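You operate a simulated robot arm through the tools that you are given. There is no shell and no other tool. Be economical: measure what you need, move in short steps, check, and stop when the job is done.

Carry out the task below with a simulated robot arm. There is one attempt and no reset: what you move stays moved.

## Task
Change the stamper from ribbon to ink and print the label cold.
Fine: heat off, wet the blue pad without flooding it, print at COLD; slide in with the catch on, end with it on; hands outside the yellow line. Where these are worked on the way, their far stop is far enough and under half their travel is too little: lever catch.

Only the result counts: the job must be done as asked and must still hold three seconds after the hand-in. Knocking over, shifting, dropping, spilling or breaking anything else fails it.

## Robot
A 7-joint arm with a two-finger parallel gripper, fixed in place. Base frame: the origin is at the foot of the arm, x ahead of it, y to its left, z up. Units: cm, degrees, N and s.
With the tool pointing down near the work surface it reaches from about 42 to 90 cm from the base axis. Its first joint turns from -115.0 to 115.0 degrees. Payload 3.91 kg.
The TCP is the grasp point between the finger pads, 3 cm short of the fingertips. In the tool frame z runs along the fingers and y along their closing line. The gripper opens to 11 cm. The fingers are 2 cm wide and 1 cm thick; the gripper's body (4.8 by 11.2 cm) begins 5.5 cm behind the TCP.
Orientation is told as [roll, pitch, yaw] about the base's x, y, z axes, in that order, counted from this pose: with the fingers straight down and closing along the base's y, the tool's x points along the base's -x, its y along +y and its z along -z.

## Interface
- The arm moves only by the tool play_rows. Its argument "deltas" is a list of rows, each a list of 7 numbers: the shift along the base's x, y, z in units of 100 mm (1.0 is 100 mm), then the turn, a rotation vector about the base's x, y, z in units of 120 degrees (1.0 is 120 degrees), then the opening, from 0 (shut) to 1 (fully open). In form: [[x, y, z, ax, ay, az, claw], ...]. A call has 1 to 20 rows; each row is the pose to reach, as a shift and turn from the pose commanded when the call began. A call with a number of a shift or a turn outside -1 to 1 is refused whole. Each row takes 0.2 s and may step no farther than 5 cm and 8.6 degrees from the row before; otherwise, or with a gripper value out of range, the whole call is refused. A pose out of reach is approached as far as the arm can. The call stops where the force on the tool passes 70 N (or 10 N more than at its start, if that is more) or the arm is blocked; 0.2 s more then pass. The fingers move at their own pace (about 15.3 cm/s each) and stop on an object; they squeeze with about 42 N. The grip force told is the motor's: it shows also when the fingers shut on nothing. Time passes only in rows, and 0.2 s behind the last, so rows that repeat a pose let the fingers close. The reply holds the time, the measured pose of the TCP, the force on the tool along the base axes, the opening and the grip force, in the units named above and with some noise, with the torque about the TCP (base axes, N m) and any sound that the robot's microphone picked up, and new pictures: "views" is both (left out), scene, wrist or none.
- Cameras (640 x 400 px; columns grow to the right, rows downward): "scene" is fixed at [22.08, 65.08, 167.84]; the picture's right is [-0.70, -0.72, 0.00], its down [-0.40, 0.39, -0.83] and it looks along [0.60, -0.58, -0.56] (base axes); focal length 217 px, centre (320, 200). "wrist" rides on the gripper at [7.2, 1.7, -10.3] in the tool frame; the picture's right is [-0.23, 0.97, 0.00], its down [-0.76, -0.18, -0.62] and it looks along [-0.61, -0.14, 0.78] (tool axes); focal length 222 px, centre (320, 200). There is no depth. A picture from a camera that has moved, and an enlarged one, comes with that camera's place and axes in the base frame and with its lens.
- move_column(by): slides the trunk up (or, below 0, down) by that many cm; the arm rides with it, the base frame stays. It gives what a move gives, with no picture.
- inspect(camera, box): a new picture of the part [left, top, right, bottom] of that camera's present view, enlarged. The clock stands still meanwhile.
- close_job(): hands the job in; it is judged then, once.

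Go step by step. Nothing tells you positions but the pictures and the camera data: compare them with the known pose of the tool, close in by small moves and look again before you grip or let go. The budget is 120 turns and 200 pictures, counting those below and the enlarged ones. Unless the task says otherwise, let go and move clear before handing in, and close with one line.

The tools are called after "Emit:" as name(argument=value, ...) on one line, values as JSON. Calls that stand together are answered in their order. play_rows: Moves the arm, as the interface text tells. Its arguments: {"type":"object","properties":{"deltas":{"type":"array","items":{"type":"array","items":{"type":"number"}}},"views":{"type":"string","enum":["both","scene","wrist","none"]}},"required":["deltas"]} The other tools are called the same way: move_column (by) slides the trunk up or down; inspect (camera, box) takes an enlarged picture of a part of a camera's view; close_job () hands the job in.

At the start:

```text
t: 0.0
tool_pos: [45.72, 15.44, 158.28]
ee_rot: [0.0, 0.1, 0.0]
contact_force: [-0.6, 0.4, -0.2]
moment: [0.0, -0.02, 0.0]
grip_width: 11.01
grasp_force: 0.1
trunk travel left (down, up): [-90.0, 9.0]
```

scene: 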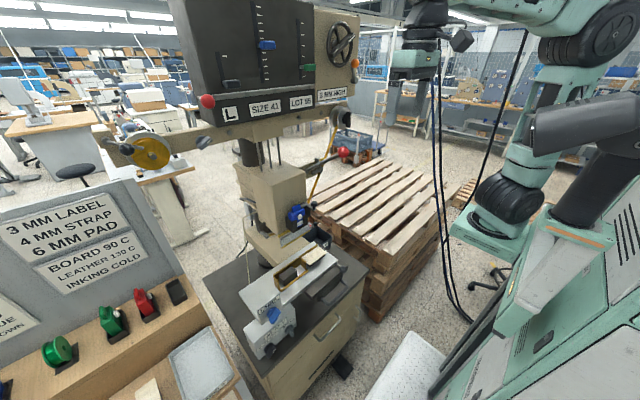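
wrist: 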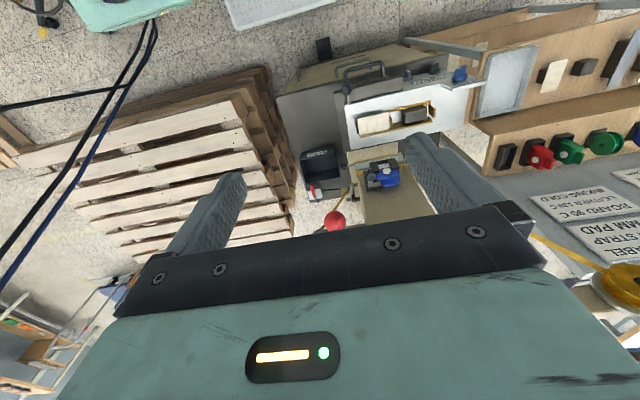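

I see a stamping machine with a slide, lever, dials and a side bench of reels, pads and signs. I'll first enlarge the pictures to read the labels.

Emit:
inspect(camera="scene", box=[90, 0, 370, 175])

Emit:
inspect(camera="scene", box=[200, 160, 380, 380])

Emit:
inspect(camera="scene", box=[0, 180, 260, 400])

Emit:
inspect(camera="wrist", box=[270, 30, 640, 260])

```text
2.29 times, centred on (230, 88) of scene
camera zoom: at [22.08, 65.08, 167.84], right [-0.7, -0.72, 0.0], down [-0.4, 0.39, -0.83], along [0.6, -0.58, -0.56], focal length 496 px, centre (526, 457)
```

zoom: 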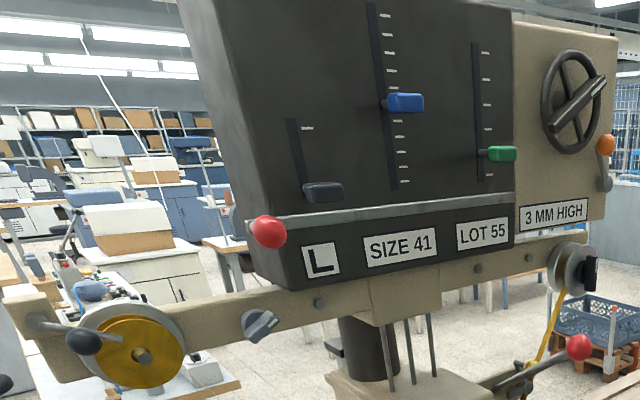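

```text
1.82 times, centred on (290, 270) of scene
camera zoom: at [22.08, 65.08, 167.84], right [-0.7, -0.72, 0.0], down [-0.4, 0.39, -0.83], along [0.6, -0.58, -0.56], focal length 395 px, centre (374, 73)
```

zoom: 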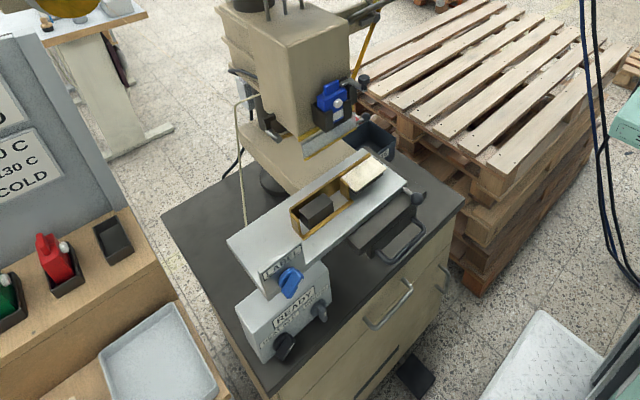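

```text
1.82 times, centred on (130, 290) of scene
camera zoom: at [22.08, 65.08, 167.84], right [-0.7, -0.72, 0.0], down [-0.4, 0.39, -0.83], along [0.6, -0.58, -0.56], focal length 395 px, centre (666, 36)
```

zoom: 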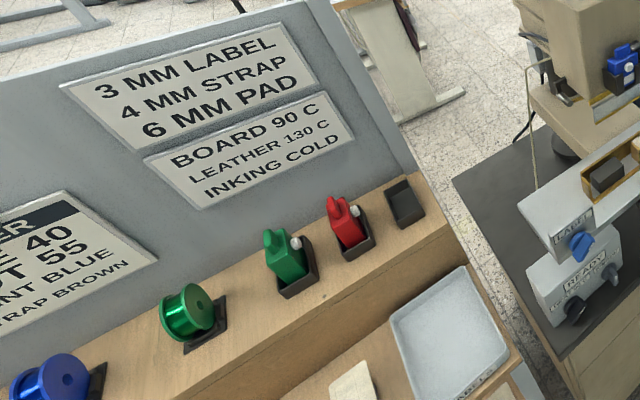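

```text
1.73 times, centred on (455, 145) of wrist
camera zoom: at [38.34, 17.02, 168.58], right [0.23, 0.97, 0.0], down [0.76, -0.18, 0.62], along [0.61, -0.14, -0.78], focal length 384 px, centre (86, 295)
```

zoom: 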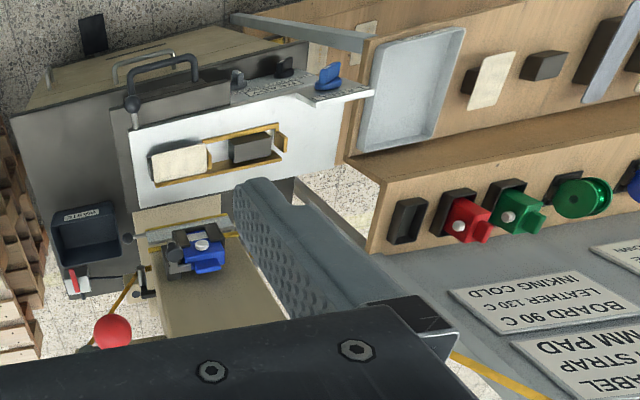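

The blue cartridge on the machine sits near (75,26,116), and the side bench is out to the left near (86,77,106). I'll yaw the wrist to read the order sheet.

Emit:
play_rows(deltas=[[0, 0, 0, 0, 0, 0.07, 1], [0, 0, 0, 0, 0, 0.14, 1], [0, 0, 0, 0, 0, 0.21, 1], [0, 0, 0, 0, 0, 0.28, 1], [0, 0, 0, 0, 0, 0.35, 1], [0, 0, 0, 0, 0, 0.42, 1], [0, 0, 0, 0, 0, 0.49, 1]], views="wrist")

```text
t: 1.6
tool_pos: [45.7, 15.35, 158.2]
ee_rot: [0.1, 0.0, 58.9]
contact_force: [0.0, 0.2, -0.5]
moment: [-0.02, 0.02, -0.01]
grip_width: 10.97
grasp_force: 0.1
trunk travel left (down, up): [-90.0, 9.0]
camera wrist: at [40.43, 10.01, 168.61], right [-0.72, 0.7, 0.0], down [0.55, 0.56, 0.62], along [0.43, 0.45, -0.78], focal length 222 px, centre (320, 200)
```

wrist: 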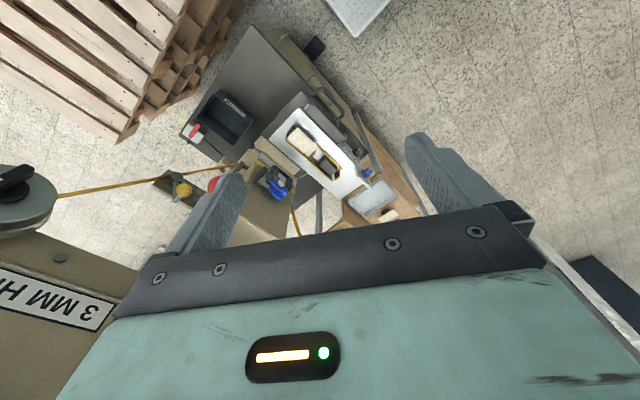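

The order board is around (95–110, 80–100, 115), hidden by the gripper. I'll tilt the wrist upward to see it.

Emit:
play_rows(deltas=[[0, 0, 0, 0.045, -0.043, 0, 1], [0, 0, 0, 0.09, -0.086, 0, 1], [0, 0, 0, 0.135, -0.13, 0, 1], [0, 0, 0, 0.18, -0.173, 0, 1], [0, 0, 0, 0.22, -0.21, 0, 1], [0, 0, 0, 0.26, -0.25, 0, 1]], views="wrist")

```text
t: 3.0
tool_pos: [48.81, 17.88, 154.07]
ee_rot: [-11.7, -42.0, 63.3]
contact_force: [0.5, 0.4, 0.0]
moment: [-0.04, -0.02, -0.04]
grip_width: 10.99
grasp_force: 0.1
out of reach, approached as far as the arm can: row 5, 6
trunk travel left (down, up): [-90.0, 9.0]
camera wrist: at [40.05, 8.94, 156.43], right [-0.72, 0.7, 0.0], down [0.1, 0.1, 0.99], along [0.69, 0.71, -0.14], focal length 222 px, centre (320, 200)
```

wrist: 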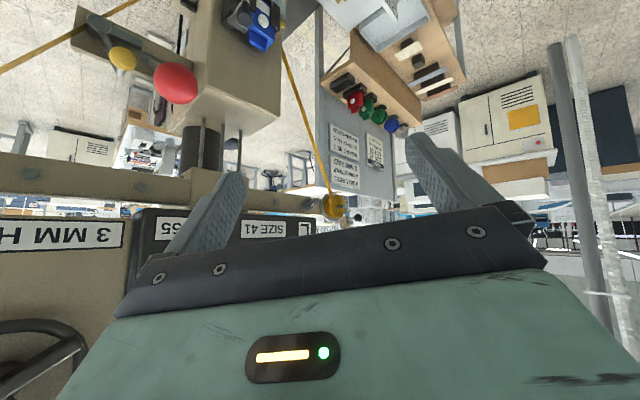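

The signs are visible upside down; I'll enlarge them.

Emit:
inspect(camera="wrist", box=[310, 110, 410, 190])

Emit:
inspect(camera="wrist", box=[60, 0, 310, 190])

Emit:
inspect(camera="wrist", box=[310, 20, 470, 140])

```text
5.00 times, centred on (360, 150) of wrist
camera zoom: at [40.05, 8.94, 156.43], right [-0.72, 0.7, 0.0], down [0.1, 0.1, 0.99], along [0.69, 0.71, -0.14], focal length 1111 px, centre (120, 450)
```

zoom: 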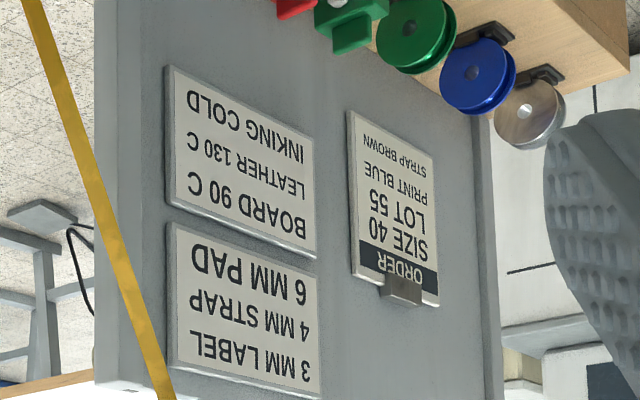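

```text
2.11 times, centred on (185, 95) of wrist
camera zoom: at [40.05, 8.94, 156.43], right [-0.72, 0.7, 0.0], down [0.1, 0.1, 0.99], along [0.69, 0.71, -0.14], focal length 468 px, centre (604, 421)
```

zoom: 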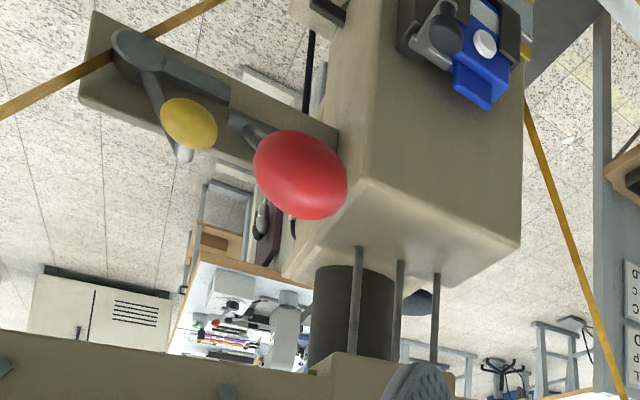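

```text
3.33 times, centred on (390, 80) of wrist
camera zoom: at [40.05, 8.94, 156.43], right [-0.72, 0.7, 0.0], down [0.1, 0.1, 0.99], along [0.69, 0.71, -0.14], focal length 740 px, centre (87, 600)
```

zoom: 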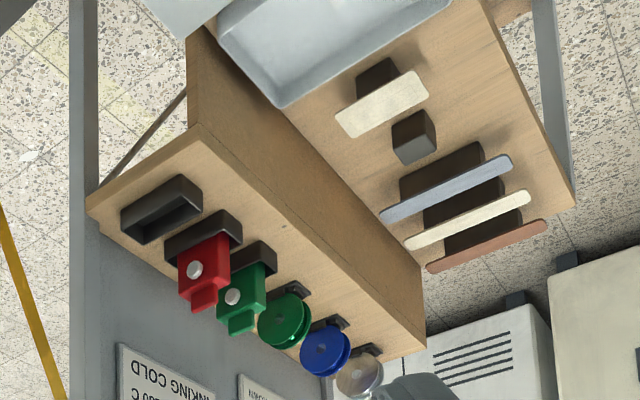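

Order: size 40, lot 55, print blue; the machine shows size 41, which the task does not mention. I'll undo the tilt, then go in for closer views of the machine front.

Emit:
play_rows(deltas=[[0, 0, 0, -0.045, 0.043, 0, 1], [0, 0, 0, -0.09, 0.086, 0, 1], [0, 0, 0, -0.135, 0.13, 0, 1], [0, 0, 0, -0.18, 0.173, 0, 1], [0, 0, 0, -0.22, 0.21, 0, 1], [0, 0, 0, -0.245, 0.235, 0, 1]], views="none")

Emit:
play_rows(deltas=[[0, 0, 0, 0, 0, -0.07, 1], [0, 0, 0, 0, 0, -0.14, 1], [0, 0, 0, 0, 0, -0.21, 1], [0, 0, 0, 0, 0, -0.28, 1], [0, 0, 0, 0, 0, -0.35, 1], [0, 0, 0, 0, 0, -0.42, 1], [0, 0, 0, 0, 0, -0.49, 1]], views="none")

Emit:
move_column(by=-25)

Emit:
inspect(camera="wrist", box=[0, 0, 640, 400])

```text
t: 4.4
tool_pos: [48.88, 17.83, 154.04]
ee_rot: [-0.6, -2.4, 58.8]
contact_force: [0.1, -0.1, 0.0]
moment: [-0.02, 0.01, -0.01]
grip_width: 11.01
grasp_force: 0.1
trunk travel left (down, up): [-90.0, 9.0]
```

```text
t: 6.0
tool_pos: [48.88, 17.95, 153.98]
ee_rot: [-0.6, -2.5, -0.1]
contact_force: [0.0, 0.4, 0.7]
moment: [-0.02, 0.01, 0.03]
grip_width: 11.0
grasp_force: 0.0
trunk travel left (down, up): [-90.0, 9.0]
```

```text
t: 8.6
tool_pos: [48.86, 17.83, 128.97]
ee_rot: [-0.6, -2.4, 0.1]
contact_force: [-0.3, -0.2, 0.7]
moment: [0.01, 0.03, -0.03]
grip_width: 11.0
grasp_force: 0.0
trunk travel left (down, up): [-65.0, 34.0]
```

```text
1.00 times, centred on (320, 200) of wrist (not enlarged: the box is as wide or as high as the picture)
camera zoom: at [41.13, 19.66, 138.99], right [0.23, 0.97, 0.0], down [0.73, -0.17, 0.66], along [0.64, -0.15, -0.75], focal length 222 px, centre (320, 200)
```

zoom: 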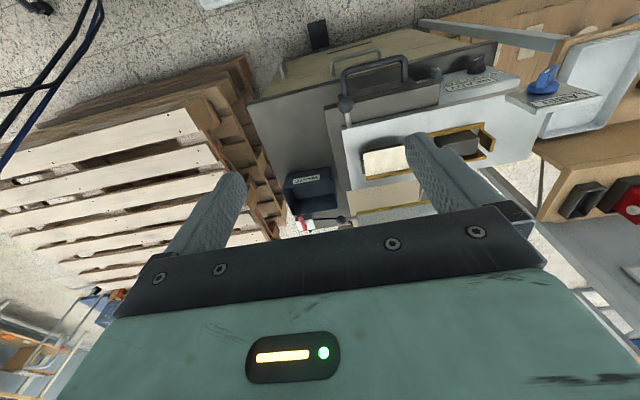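

The fingers hide part; the fixed camera re-renders sharply, so I'll zoom there on each control.

Emit:
inspect(camera="scene", box=[235, 240, 315, 360])

Emit:
inspect(camera="scene", box=[260, 190, 350, 250])

Emit:
inspect(camera="scene", box=[280, 235, 350, 300])

Emit:
inspect(camera="scene", box=[230, 130, 360, 215])

Emit:
inspect(camera="scene", box=[90, 110, 220, 190])

```text
3.33 times, centred on (275, 300) of scene
camera zoom: at [22.08, 65.08, 167.84], right [-0.7, -0.72, 0.0], down [-0.4, 0.39, -0.83], along [0.6, -0.58, -0.56], focal length 724 px, centre (470, -133)
```

zoom: 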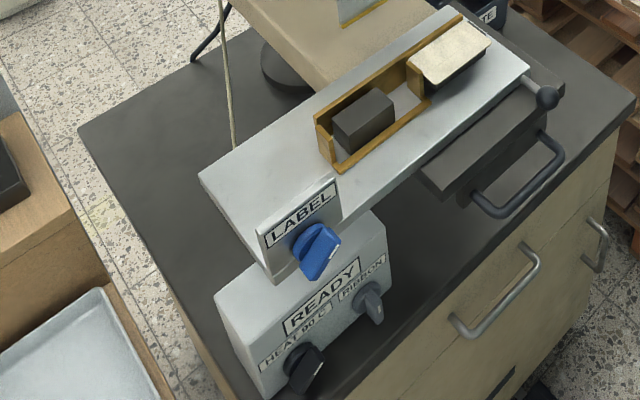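

```text
6.67 times, centred on (305, 220) of scene
camera zoom: at [22.08, 65.08, 167.84], right [-0.7, -0.72, 0.0], down [-0.4, 0.39, -0.83], along [0.6, -0.58, -0.56], focal length 1447 px, centre (420, 67)
```

zoom: 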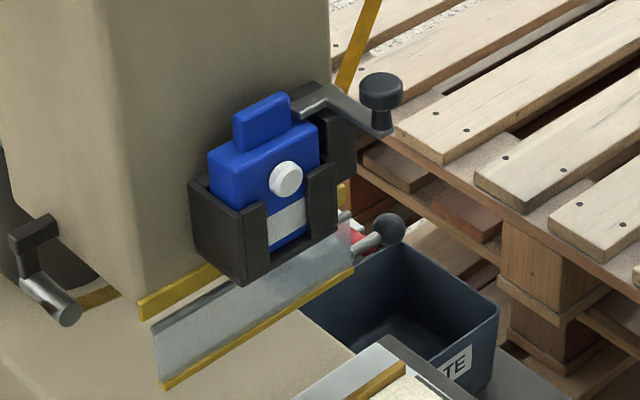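

```text
6.15 times, centred on (315, 268) of scene
camera zoom: at [22.08, 65.08, 167.84], right [-0.7, -0.72, 0.0], down [-0.4, 0.39, -0.83], along [0.6, -0.58, -0.56], focal length 1336 px, centre (351, -215)
```

zoom: 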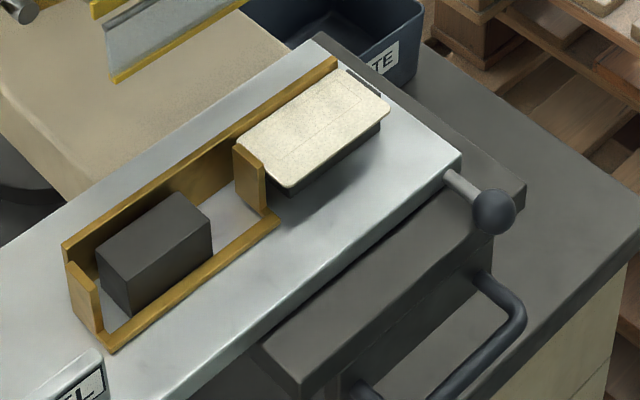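

```text
4.71 times, centred on (295, 172) of scene
camera zoom: at [22.08, 65.08, 167.84], right [-0.7, -0.72, 0.0], down [-0.4, 0.39, -0.83], along [0.6, -0.58, -0.56], focal length 1021 px, centre (438, 329)
```

zoom: 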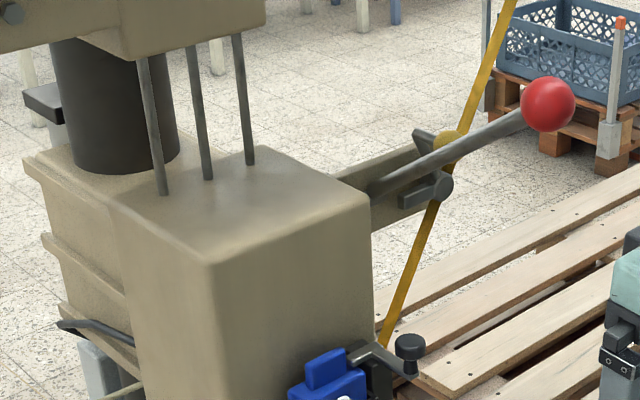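

```text
4.92 times, centred on (155, 150) of scene
camera zoom: at [22.08, 65.08, 167.84], right [-0.7, -0.72, 0.0], down [-0.4, 0.39, -0.83], along [0.6, -0.58, -0.56], focal length 1069 px, centre (1132, 446)
```

zoom: 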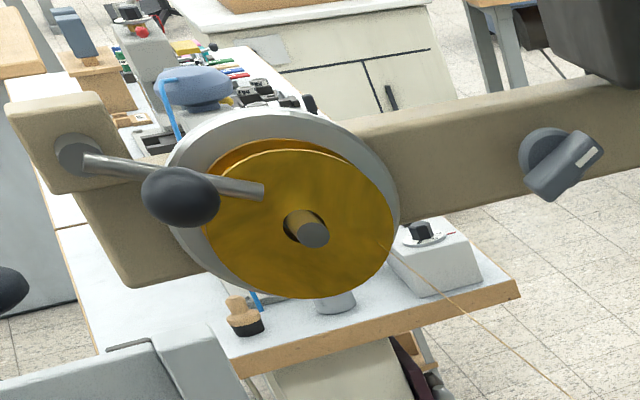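

There's a controller box (HEAT knob, RIBBON selector), a slide with a ball catch, a blue ink bottle with a small lever, and a red-ball press lever. I'll zoom tighter on these.

Emit:
inspect(camera="scene", box=[240, 310, 300, 360])

Emit:
inspect(camera="scene", box=[285, 195, 330, 225])

Emit:
inspect(camera="scene", box=[300, 220, 350, 255])

Emit:
inspect(camera="scene", box=[200, 0, 370, 125])

Emit:
inspect(camera="wrist", box=[240, 40, 620, 240])

```text
8.00 times, centred on (270, 335) of scene
camera zoom: at [22.08, 65.08, 167.84], right [-0.7, -0.72, 0.0], down [-0.4, 0.39, -0.83], along [0.6, -0.58, -0.56], focal length 1736 px, centre (720, -880)
```

zoom: 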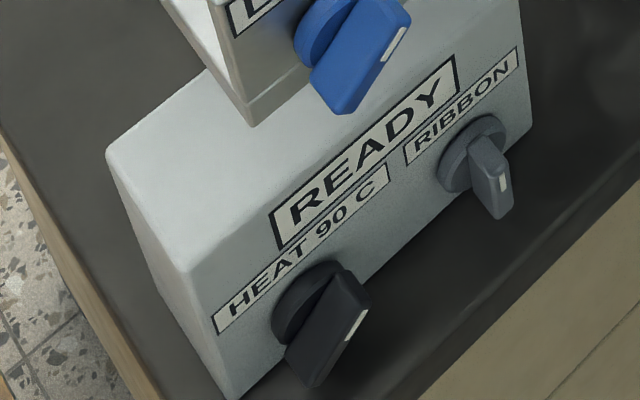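

```text
13.33 times, centred on (308, 210) of scene
camera zoom: at [22.08, 65.08, 167.84], right [-0.7, -0.72, 0.0], down [-0.4, 0.39, -0.83], along [0.6, -0.58, -0.56], focal length 2894 px, centre (487, 67)
```

zoom: 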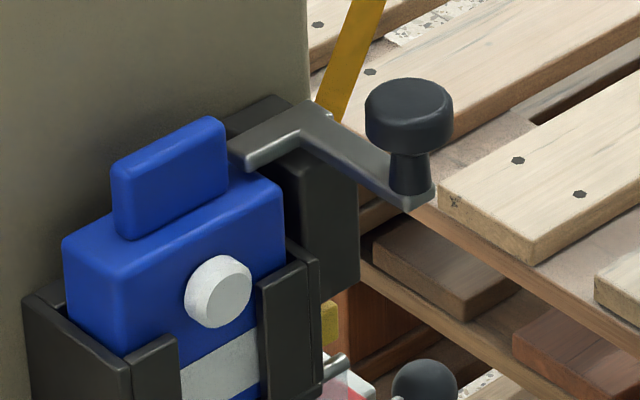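

```text
11.43 times, centred on (325, 238) of scene
camera zoom: at [22.08, 65.08, 167.84], right [-0.7, -0.72, 0.0], down [-0.4, 0.39, -0.83], along [0.6, -0.58, -0.56], focal length 2481 px, centre (263, -229)
```

zoom: 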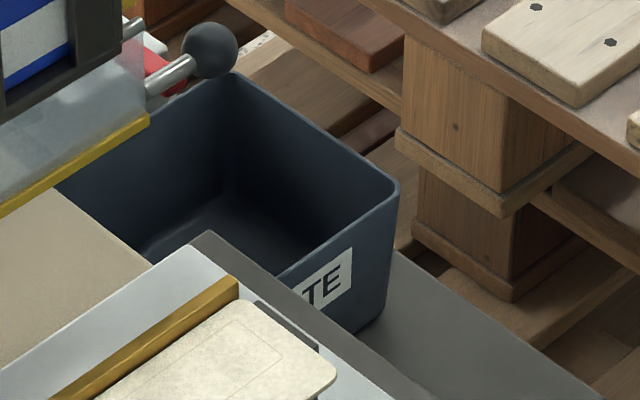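

```text
3.20 times, centred on (285, 62) of scene
camera zoom: at [22.08, 65.08, 167.84], right [-0.7, -0.72, 0.0], down [-0.4, 0.39, -0.83], along [0.6, -0.58, -0.56], focal length 695 px, centre (432, 640)
```

zoom: 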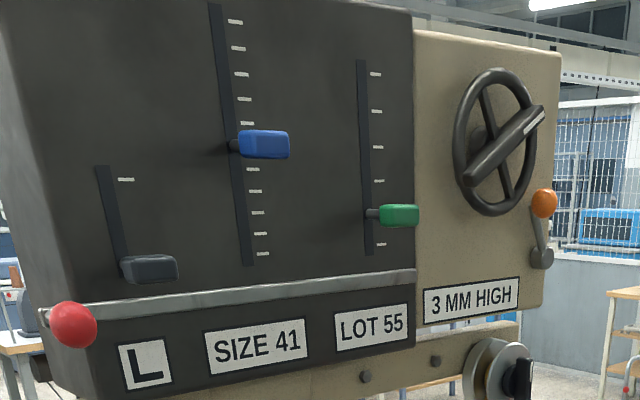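

```text
1.68 times, centred on (430, 140) of wrist
camera zoom: at [41.13, 19.66, 138.99], right [0.23, 0.97, 0.0], down [0.73, -0.17, 0.66], along [0.64, -0.15, -0.75], focal length 374 px, centre (135, 301)
```

zoom: 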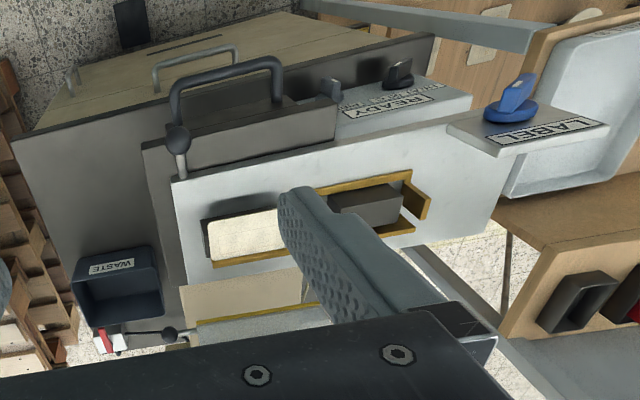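

Estimated positions: HEAT knob (60,54,78), RIBBON knob (60,45,78), blue LABEL knob (58,51,102), catch ball (55,21,99). I'll carry the gripper left in front of the controller box while tipping it to horizontal.

Emit:
play_rows(deltas=[[-0.05, 0.2, 0, 0, -0.06, 0, 1], [-0.1, 0.4, 0, 0, -0.12, 0, 1], [-0.15, 0.6, 0, 0, -0.18, 0, 1], [-0.2, 0.8, 0, 0, -0.24, 0, 1], [-0.25, 1.0, 0, 0, -0.3, 0, 1]], views="none")

Emit:
play_rows(deltas=[[0, 0.2, 0, 0, -0.06, 0, 1], [0, 0.4, 0, 0, -0.12, 0, 1], [0, 0.6, 0, 0, -0.18, 0, 1], [0, 0.8, 0, 0, -0.24, 0, 1], [0, 1.0, 0, 0, -0.3, 0, 1]], views="both")

```text
t: 9.8
tool_pos: [46.3, 27.71, 128.96]
ee_rot: [-0.6, -38.7, 0.0]
contact_force: [-0.7, -0.5, -0.7]
moment: [-0.03, -0.01, -0.01]
grip_width: 11.0
grasp_force: 0.1
trunk travel left (down, up): [-65.0, 34.0]
```

```text
t: 11.0
tool_pos: [46.5, 37.75, 129.13]
ee_rot: [0.1, -74.6, -0.9]
contact_force: [-0.5, -0.7, 0.0]
moment: [0.0, 0.0, 0.04]
grip_width: 11.0
grasp_force: 0.1
trunk travel left (down, up): [-65.0, 34.0]
camera wrist: at [34.55, 39.59, 124.88], right [0.07, 0.97, 0.22], down [-0.4, -0.17, 0.9], along [0.91, -0.15, 0.38], focal length 222 px, centre (320, 200)
```

scene: 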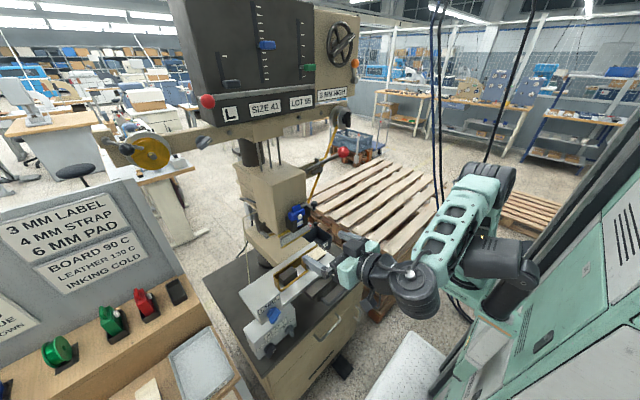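
wrist: 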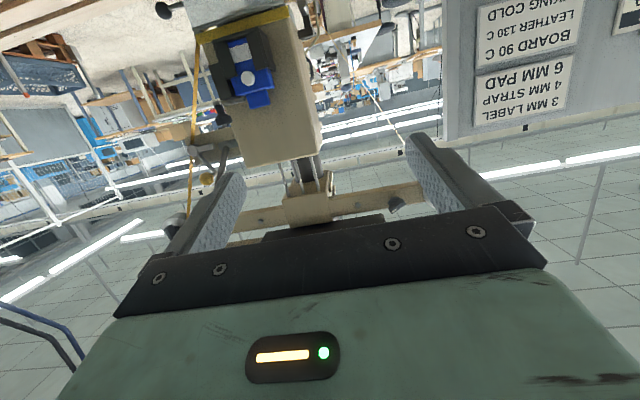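

The arm comfortably reaches horizontal poses. Next I'll continue left, finish the tilt and lower the trunk to knob height while watching.

Emit:
play_rows(deltas=[[-0.05, 0.25, 0, 0, -0.06, 0, 1], [-0.1, 0.5, 0, 0, -0.1, 0, 1], [-0.15, 0.75, 0, 0, -0.128, 0, 1], [-0.2, 0.95, 0, 0, -0.128, 0, 1]], views="none")

Emit:
move_column(by=-40)

Emit:
play_rows(deltas=[[0, 0, 0, 0, 0, 0, 1]], views="both")

```text
t: 12.2
tool_pos: [50.15, 43.92, 131.27]
ee_rot: [100.3, -88.1, -107.2]
contact_force: [-0.3, 1.0, -1.6]
moment: [-0.01, -0.14, -0.05]
grip_width: 10.99
grasp_force: 0.0
trunk travel left (down, up): [-65.0, 34.0]
stopped in row 4: the arm was blocked; the commanded pose is now the measured one
```

```text
t: 16.0
tool_pos: [50.14, 44.02, 91.01]
ee_rot: [98.5, -88.2, -105.0]
contact_force: [0.3, -0.6, -0.2]
moment: [0.0, 0.02, 0.01]
grip_width: 11.0
grasp_force: 0.1
trunk travel left (down, up): [-25.0, 74.0]
```

```text
t: 16.4
tool_pos: [50.17, 43.9, 91.03]
ee_rot: [98.5, -88.2, -105.0]
contact_force: [0.0, 0.3, -0.3]
moment: [0.0, 0.0, 0.0]
grip_width: 11.01
grasp_force: 0.1
trunk travel left (down, up): [-25.0, 74.0]
camera wrist: at [40.11, 47.11, 83.76], right [0.11, 0.96, 0.26], down [-0.65, -0.13, 0.75], along [0.76, -0.25, 0.61], focal length 222 px, centre (320, 200)
```

scene: 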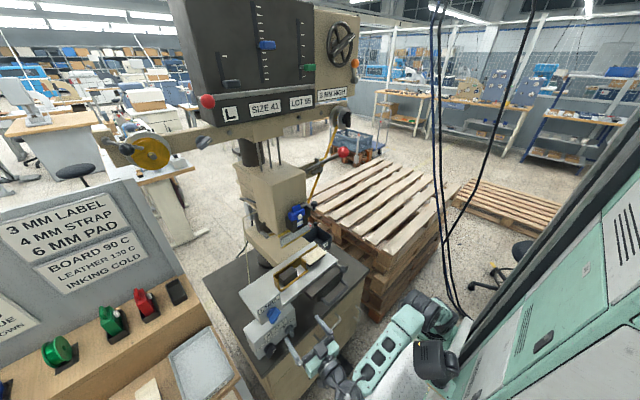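
wrist: 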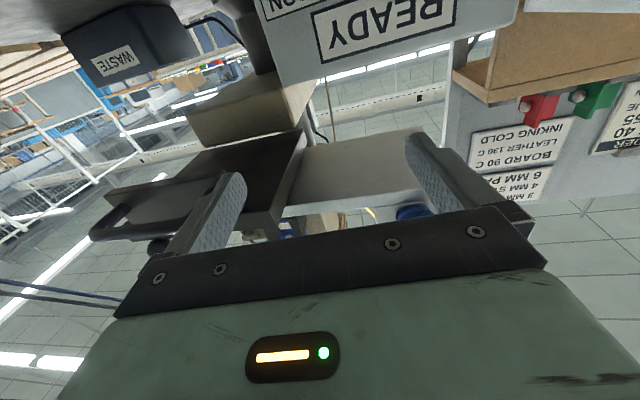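

The controller's READY plate is visible at top of the view, so I need to go lower. I'll lower the trunk and roll the gripper to find the knob bar angles.

Emit:
move_column(by=-14)

Emit:
inspect(camera="wrist", box=[0, 0, 640, 400])

```text
t: 18.1
tool_pos: [50.27, 43.93, 76.91]
ee_rot: [98.4, -88.2, -105.2]
contact_force: [0.1, -0.2, -0.6]
moment: [-0.04, -0.01, 0.0]
grip_width: 11.03
grasp_force: 0.0
trunk travel left (down, up): [-11.0, 88.0]
```

```text
1.00 times, centred on (320, 200) of wrist (not enlarged: the box is as wide or as high as the picture)
camera zoom: at [40.13, 47.1, 69.76], right [0.11, 0.96, 0.26], down [-0.65, -0.13, 0.75], along [0.76, -0.25, 0.61], focal length 222 px, centre (320, 200)
```

zoom: 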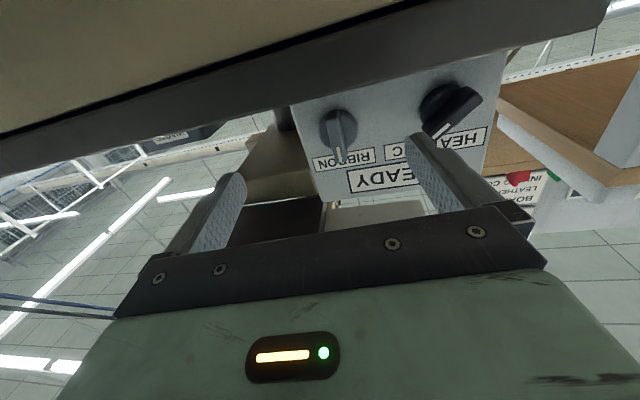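

Both knobs line up with my estimates: RIBBON (59,44.6,77.4), HEAT (59,53.4,77.3). I'll zoom to read their bar angles.

Emit:
inspect(camera="wrist", box=[280, 60, 520, 210])

```text
2.67 times, centred on (400, 135) of wrist
camera zoom: at [40.13, 47.1, 69.76], right [0.11, 0.96, 0.26], down [-0.65, -0.13, 0.75], along [0.76, -0.25, 0.61], focal length 592 px, centre (107, 373)
```

zoom: 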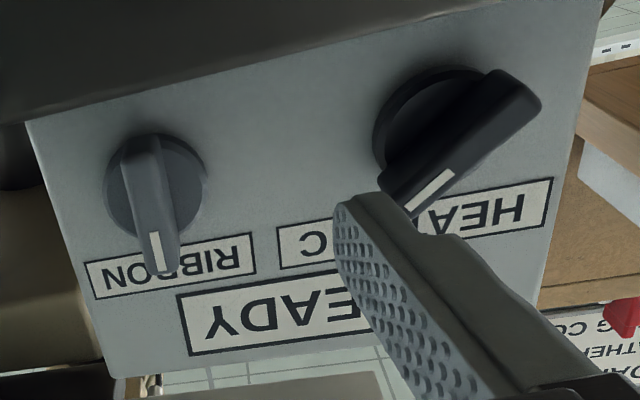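

The RIBBON pointer is straight up and the HEAT pointer is 45° to the viewer's right. I'll square up and move in front of HEAT, rolling the gripper +45° to match its bar.

Emit:
play_rows(deltas=[[-0.05, 0.24, 0, 0, 0, 0.035, 0.6], [-0.1, 0.5, 0, 0, 0, 0.07, 0.6], [-0.1, 0.74, 0, 0, -0.01, 0.07, 0.6], [-0.1, 0.94, 0.04, 0, -0.015, 0.07, 0.6]], views="none")

Emit:
play_rows(deltas=[[0, 0, 0, 0.065, 0, 0, 0.6], [0, 0, 0, 0.13, 0, 0, 0.6], [0, 0, 0, 0.195, 0, 0, 0.6], [0, 0, 0, 0.26, 0, 0, 0.6], [0, 0, 0, 0.32, 0, 0, 0.6], [0, 0, 0, 0.375, 0, 0, 0.6]], views="both")

```text
t: 19.1
tool_pos: [49.98, 53.4, 76.98]
ee_rot: [146.1, -87.5, -144.9]
contact_force: [1.1, 0.2, -1.0]
moment: [0.01, -0.02, 0.04]
grip_width: 6.59
grasp_force: 0.1
trunk travel left (down, up): [-11.0, 88.0]
```

```text
t: 20.7
tool_pos: [54.95, 50.31, 78.77]
ee_rot: [94.0, -41.8, -98.3]
contact_force: [0.6, 0.5, -0.6]
moment: [-0.02, -0.02, -0.01]
grip_width: 6.62
grasp_force: 0.0
trunk travel left (down, up): [-11.0, 88.0]
stopped in row 6: the arm was blocked; the commanded pose is now the measured one
camera wrist: at [45.5, 57.72, 74.63], right [0.0, 0.48, 0.88], down [-0.71, -0.62, 0.34], along [0.71, -0.62, 0.34], focal length 222 px, centre (320, 200)
```

scene: 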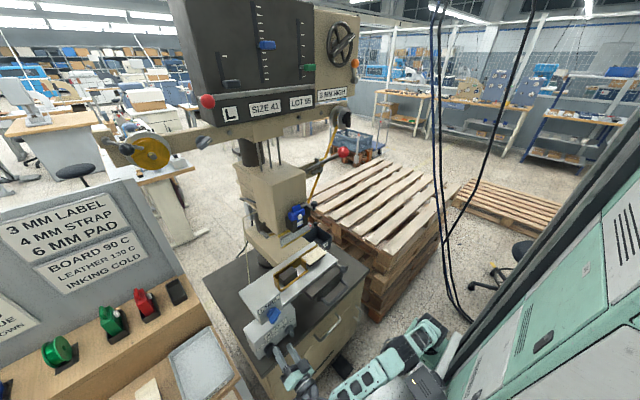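
wrist: 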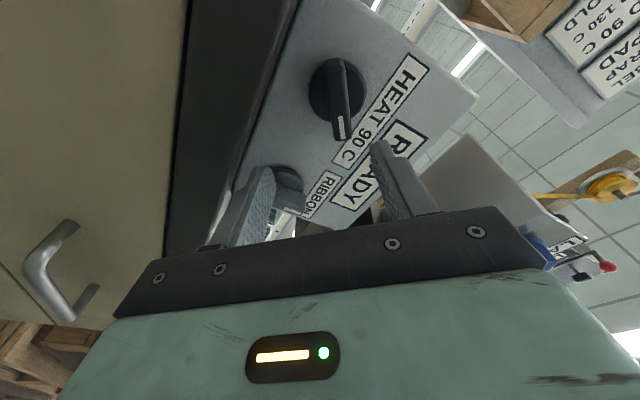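

The roll worked, though the arm shifted to its limit at (55,50.3,78.8). The tool now points +x with a 48° roll, matching HEAT; I'll shift sideways onto the knob.

Emit:
play_rows(deltas=[[0, 0.16, -0.05, 0, 0, 0, 0.6], [0, 0.32, -0.1, 0, 0, 0, 0.6]], views="both")

```text
t: 21.3
tool_pos: [54.1, 54.02, 77.25]
ee_rot: [94.1, -42.3, -97.3]
contact_force: [-4.8, -0.7, 0.3]
moment: [-0.02, 0.19, -0.15]
grip_width: 6.66
grasp_force: 0.4
trunk travel left (down, up): [-11.0, 88.0]
camera wrist: at [44.35, 61.34, 73.12], right [-0.01, 0.49, 0.87], down [-0.69, -0.63, 0.35], along [0.72, -0.6, 0.34], focal length 222 px, centre (320, 200)
```

scene: 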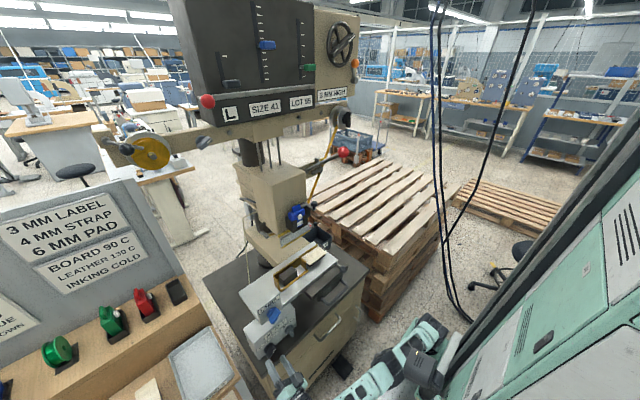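
wrist: 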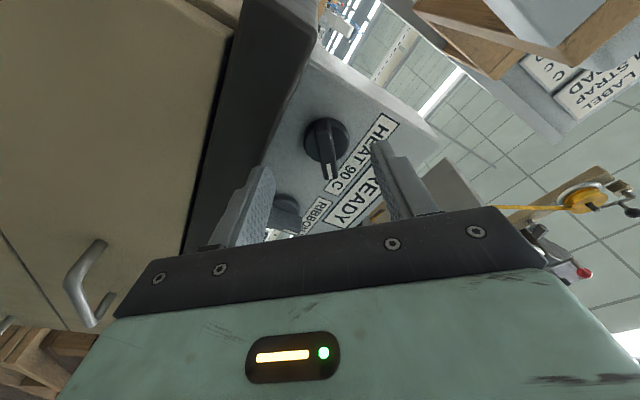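

The knob lies right on the tool axis (column ~325). There's a light touch of ~5 N, probably the lower finger at the table edge, so I'll narrow the opening and then advance.

Emit:
play_rows(deltas=[[0, 0, 0.02, 0, 0, 0, 0.4], [0, 0, 0.02, 0, 0, 0, 0.35]], views="wrist")

```text
t: 21.9
tool_pos: [54.29, 53.87, 77.63]
ee_rot: [93.9, -42.0, -97.5]
contact_force: [0.1, 0.1, -0.4]
moment: [-0.02, 0.01, 0.01]
grip_width: 3.83
grasp_force: 0.1
trunk travel left (down, up): [-11.0, 88.0]
camera wrist: at [44.64, 61.24, 73.43], right [-0.01, 0.49, 0.87], down [-0.7, -0.63, 0.35], along [0.72, -0.61, 0.34], focal length 222 px, centre (320, 200)
```

wrist: 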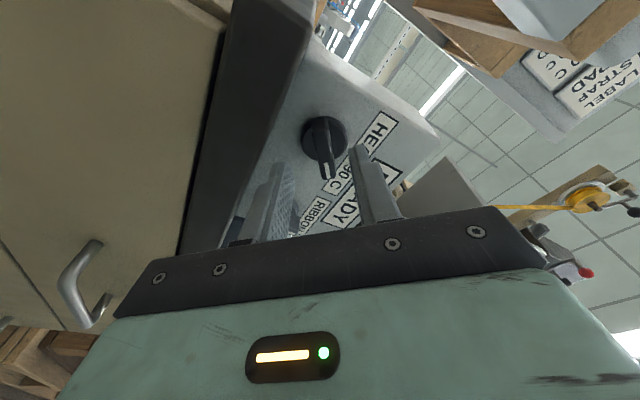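

Contact is gone and the knob is centred between the fingers. I'll advance +x in small steps.

Emit:
play_rows(deltas=[[0.08, -0.01, 0, 0, 0, 0, 0.35], [0.16, -0.02, 0, 0, 0, 0, 0.35]], views="wrist")

```text
t: 22.5
tool_pos: [55.87, 53.67, 77.51]
ee_rot: [94.0, -42.1, -97.5]
contact_force: [-1.2, -0.3, 1.1]
moment: [-0.01, -0.01, 0.03]
grip_width: 3.86
grasp_force: 0.1
trunk travel left (down, up): [-11.0, 88.0]
camera wrist: at [46.21, 60.97, 73.43], right [-0.01, 0.49, 0.87], down [-0.7, -0.63, 0.35], along [0.72, -0.61, 0.34], focal length 222 px, centre (320, 200)
```

wrist: 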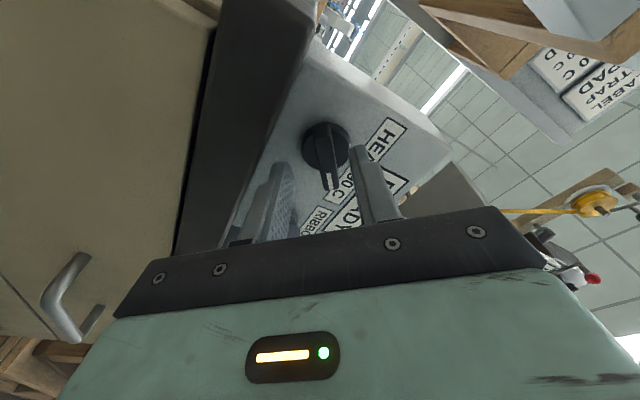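

Nearly enclosing; I'll nudge toward the bar's centre and advance another centimetre.

Emit:
play_rows(deltas=[[0.05, 0.01, 0.04, 0, 0, 0, 0.35], [0.11, 0.01, 0.04, 0, 0, 0, 0.35]], views="wrist")

Emit:
inspect(camera="wrist", box=[220, 90, 440, 230])

```text
t: 23.1
tool_pos: [56.94, 53.28, 77.67]
ee_rot: [94.0, -42.1, -97.5]
contact_force: [0.2, -0.1, -0.2]
moment: [-0.01, 0.0, 0.01]
grip_width: 3.83
grasp_force: 0.0
out of reach, approached as far as the arm can: row 1, 2
trunk travel left (down, up): [-11.0, 88.0]
camera wrist: at [47.37, 60.63, 73.56], right [-0.01, 0.49, 0.87], down [-0.7, -0.63, 0.35], along [0.72, -0.61, 0.34], focal length 222 px, centre (320, 200)
```

wrist: 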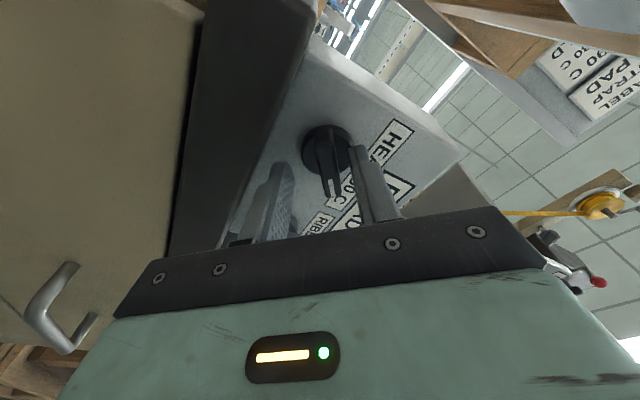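

```text
2.86 times, centred on (330, 160) of wrist
camera zoom: at [47.37, 60.63, 73.56], right [-0.01, 0.49, 0.87], down [-0.7, -0.63, 0.35], along [0.72, -0.61, 0.34], focal length 635 px, centre (291, 314)
```

zoom: 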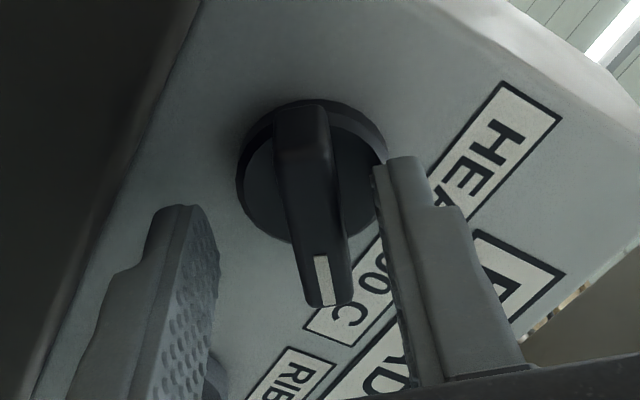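

The bar is inside the fingers but nearer the right one. I'll shift slightly up and close on it.

Emit:
play_rows(deltas=[[0.03, 0.0, 0.03, 0, 0, 0, 0.35], [0.03, 0.0, 0.05, 0, 0, 0, 0.2], [0.03, 0.0, 0.05, 0, 0, 0, 0.0], [0.03, 0.0, 0.05, 0, 0, 0, 0.0]], views="wrist")

```text
t: 24.1
tool_pos: [57.28, 53.33, 78.32]
ee_rot: [94.4, -42.0, -97.3]
contact_force: [11.1, 28.0, 22.1]
moment: [0.16, -0.41, 1.39]
grip_width: 1.17
grasp_force: 44.6
trunk travel left (down, up): [-11.0, 88.0]
camera wrist: at [47.51, 60.63, 74.19], right [-0.01, 0.49, 0.87], down [-0.69, -0.63, 0.34], along [0.72, -0.6, 0.35], focal length 222 px, centre (320, 200)
```

wrist: 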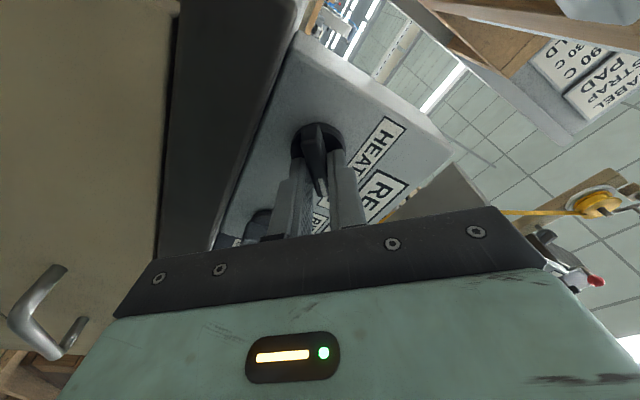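

Gripped at 1.17 cm. Now I'll relieve the side load and turn counter-clockwise (pointer toward up) by 45°, then look at the display.

Emit:
play_rows(deltas=[[0, 0.02, 0.02, 0, 0, 0, 0], [0, 0.03, 0.03, -0.06, 0, 0, 0], [0, 0.03, 0.03, -0.12, 0, 0, 0], [0, 0.03, 0.03, -0.18, 0, 0, 0], [0, 0.03, 0.03, -0.24, 0, 0, 0], [0, 0.03, 0.03, -0.3, 0, 0, 0], [0, 0.03, 0.03, -0.36, 0, 0, 0]], views="wrist")

Emit:
inspect(camera="scene", box=[240, 310, 300, 360])

```text
t: 25.6
tool_pos: [57.33, 53.48, 78.42]
ee_rot: [115.1, -78.8, -118.0]
contact_force: [-27.0, -40.3, -15.2]
moment: [-0.1, -0.78, 0.15]
grip_width: 1.22
grasp_force: 45.2
out of reach, approached as far as the arm can: row 1, 2, 6, 7
trunk travel left (down, up): [-11.0, 88.0]
stopped in row 7: the force on the tool passed its limit at 77 N (the readings are from after the stop); the commanded pose is now the measured one
camera wrist: at [47.68, 57.11, 70.77], right [0.02, 0.92, 0.4], down [-0.7, -0.27, 0.66], along [0.72, -0.29, 0.64], focal length 222 px, centre (320, 200)
```

wrist: 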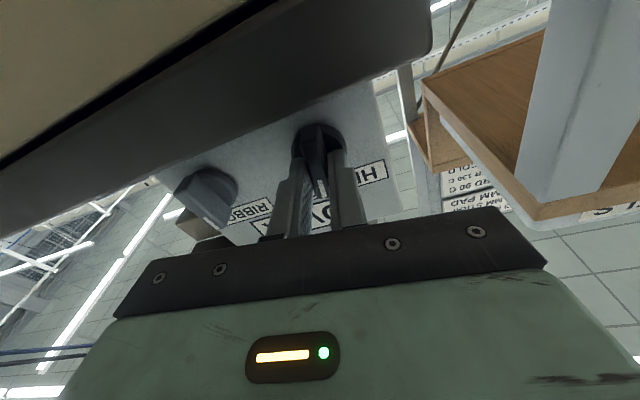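

```text
8.00 times, centred on (270, 335) of scene
camera zoom: at [22.08, 65.08, 167.84], right [-0.7, -0.72, 0.0], down [-0.4, 0.39, -0.83], along [0.6, -0.58, -0.56], focal length 1736 px, centre (720, -880)
```

zoom: 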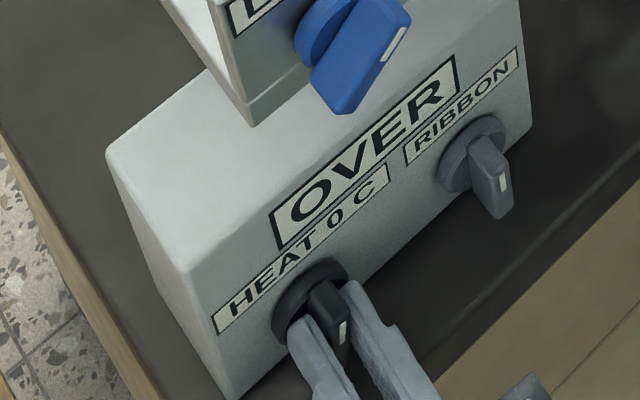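

HEAT reads 0 C and the display says OVER, so it will cool. I'll release and back off.

Emit:
play_rows(deltas=[[0, 0, 0, 0, 0, 0, 0.2], [0, 0, 0, 0, 0, 0, 0.35], [-0.1, 0, 0, 0, 0, 0, 0.35], [-0.2, 0, 0, 0, 0, 0, 0.35], [-0.35, 0, 0, 0, 0, 0, 0.35]], views="wrist")

Emit:
inspect(camera="scene", box=[240, 310, 300, 360])

```text
t: 26.8
tool_pos: [53.89, 54.21, 78.47]
ee_rot: [115.5, -78.7, -118.2]
contact_force: [-0.7, 0.1, -0.7]
moment: [-0.01, -0.02, 0.01]
grip_width: 3.84
grasp_force: 0.1
out of reach, approached as far as the arm can: row 5
trunk travel left (down, up): [-11.0, 88.0]
camera wrist: at [44.29, 57.72, 70.86], right [0.01, 0.92, 0.39], down [-0.7, -0.27, 0.66], along [0.72, -0.28, 0.64], focal length 222 px, centre (320, 200)
```

wrist: 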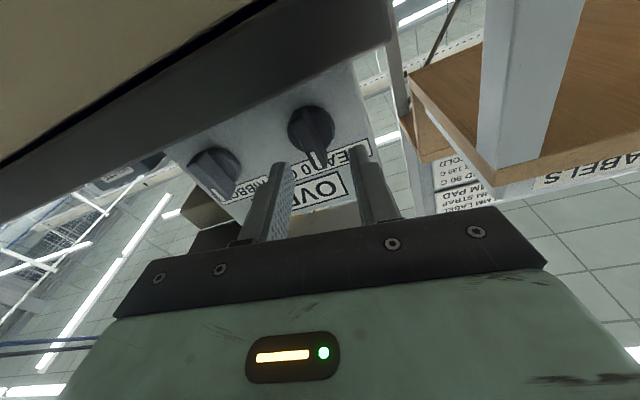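

```text
8.00 times, centred on (270, 335) of scene
camera zoom: at [22.08, 65.08, 167.84], right [-0.7, -0.72, 0.0], down [-0.4, 0.39, -0.83], along [0.6, -0.58, -0.56], focal length 1736 px, centre (720, -880)
```

zoom: 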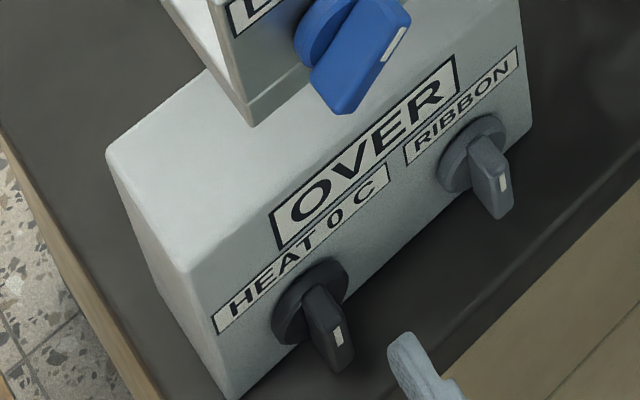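

HEAT knob is straight up at 0. RIBBON is also straight up, so I'll move in front of it, squared up with zero roll.

Emit:
play_rows(deltas=[[-0.15, -0.1, 0, -0.04, 0, 0, 0.35], [-0.15, -0.3, 0, -0.08, 0, 0, 0.35], [-0.15, -0.55, -0.02, -0.083, 0, 0, 0.35], [-0.15, -0.8, -0.04, -0.083, 0, 0, 0.35], [-0.15, -0.96, -0.04, -0.083, 0, 0, 0.35]], views="wrist")

```text
t: 28.0
tool_pos: [54.08, 53.47, 81.35]
ee_rot: [177.4, -84.7, -179.6]
contact_force: [0.1, 0.8, 0.0]
moment: [0.01, 0.03, 0.0]
grip_width: 3.84
grasp_force: 0.1
out of reach, approached as far as the arm can: row 1, 2, 3, 4, 5
trunk travel left (down, up): [-11.0, 88.0]
camera wrist: at [44.49, 55.66, 73.21], right [0.01, 0.97, 0.23], down [-0.7, -0.16, 0.7], along [0.72, -0.17, 0.68], focal length 222 px, centre (320, 200)
```

wrist: 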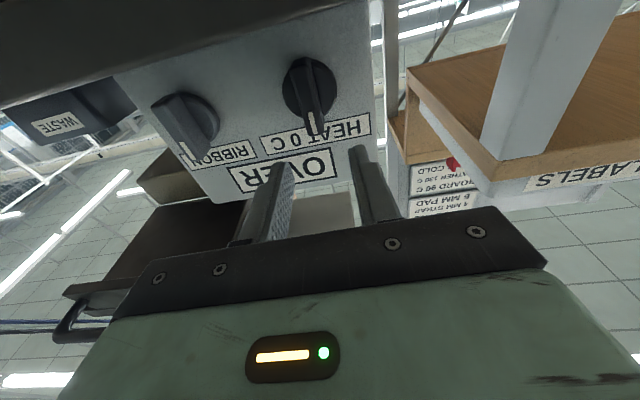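

The arm stopped short at y=53.5. I'll try a smaller pure sideways move.

Emit:
play_rows(deltas=[[0, -0.2, 0, 0, 0, 0, 0.35], [0, -0.4, 0, 0, 0, 0, 0.35]], views="none")

```text
t: 28.6
tool_pos: [54.48, 53.15, 82.38]
ee_rot: [177.9, -84.7, -179.8]
contact_force: [-0.4, -0.1, 0.4]
moment: [0.01, 0.03, 0.0]
grip_width: 3.83
grasp_force: 0.1
out of reach, approached as far as the arm can: row 1, 2
trunk travel left (down, up): [-11.0, 88.0]
```

Some wrist joint is at a limit. I'll test freeing it by pitching the tool a bit back downward while moving sideways.

Emit:
play_rows(deltas=[[0, 0, 0, 0, 0.06, 0, 0.35], [0, -0.1, 0, 0, 0.12, 0, 0.35], [0, -0.25, -0.1, 0, 0.18, 0, 0.35], [0, -0.45, -0.2, 0, 0.2, 0, 0.35], [0, -0.65, -0.3, 0, 0.2, 0, 0.35]], views="none")

```text
t: 29.8
tool_pos: [54.75, 49.43, 81.06]
ee_rot: [-2.0, -71.2, 0.0]
contact_force: [0.8, 0.9, -0.4]
moment: [0.03, -0.03, 0.03]
grip_width: 3.87
grasp_force: 0.1
out of reach, approached as far as the arm can: row 1, 2, 3, 4, 5
trunk travel left (down, up): [-11.0, 88.0]
```

Less pitch frees it. I'll work with ~70° pitch, which still suits the knob, and raise the trunk slightly to help the reach.

Emit:
move_column(by=4)

Emit:
play_rows(deltas=[[-0.05, -0.2, -0.15, 0, 0, 0, 0.35], [-0.1, -0.35, -0.3, 0, 0, 0, 0.35], [-0.15, -0.48, -0.5, 0.01, 0, 0, 0.35]], views="wrist")

```text
t: 30.6
tool_pos: [54.89, 49.39, 85.03]
ee_rot: [-1.9, -71.2, -0.1]
contact_force: [0.1, -0.2, 0.2]
moment: [0.01, 0.03, 0.0]
grip_width: 3.84
grasp_force: 0.0
trunk travel left (down, up): [-15.0, 84.0]
```

```text
t: 31.4
tool_pos: [54.53, 50.62, 83.12]
ee_rot: [1.8, -71.2, -3.8]
contact_force: [-0.3, 0.8, -0.6]
moment: [-0.01, -0.01, -0.03]
grip_width: 3.83
grasp_force: 0.1
out of reach, approached as far as the arm can: row 1, 2, 3
trunk travel left (down, up): [-15.0, 84.0]
camera wrist: at [42.43, 52.79, 79.59], right [0.11, 0.97, 0.23], down [-0.35, -0.18, 0.92], along [0.93, -0.18, 0.32], focal length 222 px, centre (320, 200)
```

wrist: 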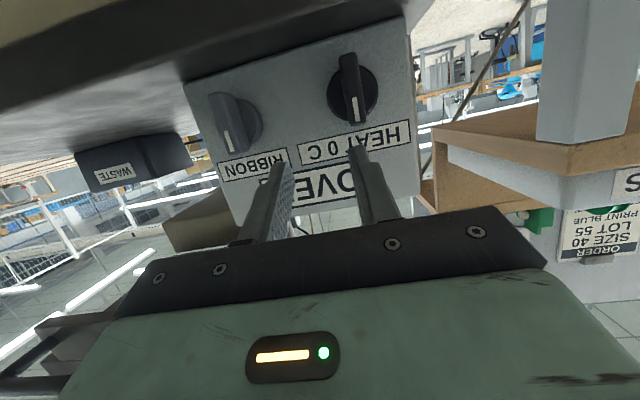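

The elbow posture is the problem. I'll unwind the pitch, move right, and re-pitch as I did the first time.

Emit:
play_rows(deltas=[[-0.1, 0, 0.1, 0, 0.065, 0, 0.35], [-0.2, 0, 0.2, 0, 0.13, 0, 0.35], [-0.3, -0.1, 0.3, 0, 0.195, 0, 0.35], [-0.4, -0.25, 0.3, 0, 0.26, 0, 0.35], [-0.5, -0.45, 0.3, 0, 0.32, 0, 0.35], [-0.6, -0.65, 0.3, 0, 0.36, 0, 0.35], [-0.7, -0.85, 0.3, 0, 0.36, 0, 0.35]], views="none")

```text
t: 33.0
tool_pos: [47.28, 41.03, 84.13]
ee_rot: [-1.1, -28.0, -1.7]
contact_force: [-0.4, 0.1, -0.7]
moment: [0.01, 0.01, 0.02]
grip_width: 3.87
grasp_force: 0.1
out of reach, approached as far as the arm can: row 1, 2, 3, 4, 5, 6, 7
trunk travel left (down, up): [-15.0, 84.0]
```

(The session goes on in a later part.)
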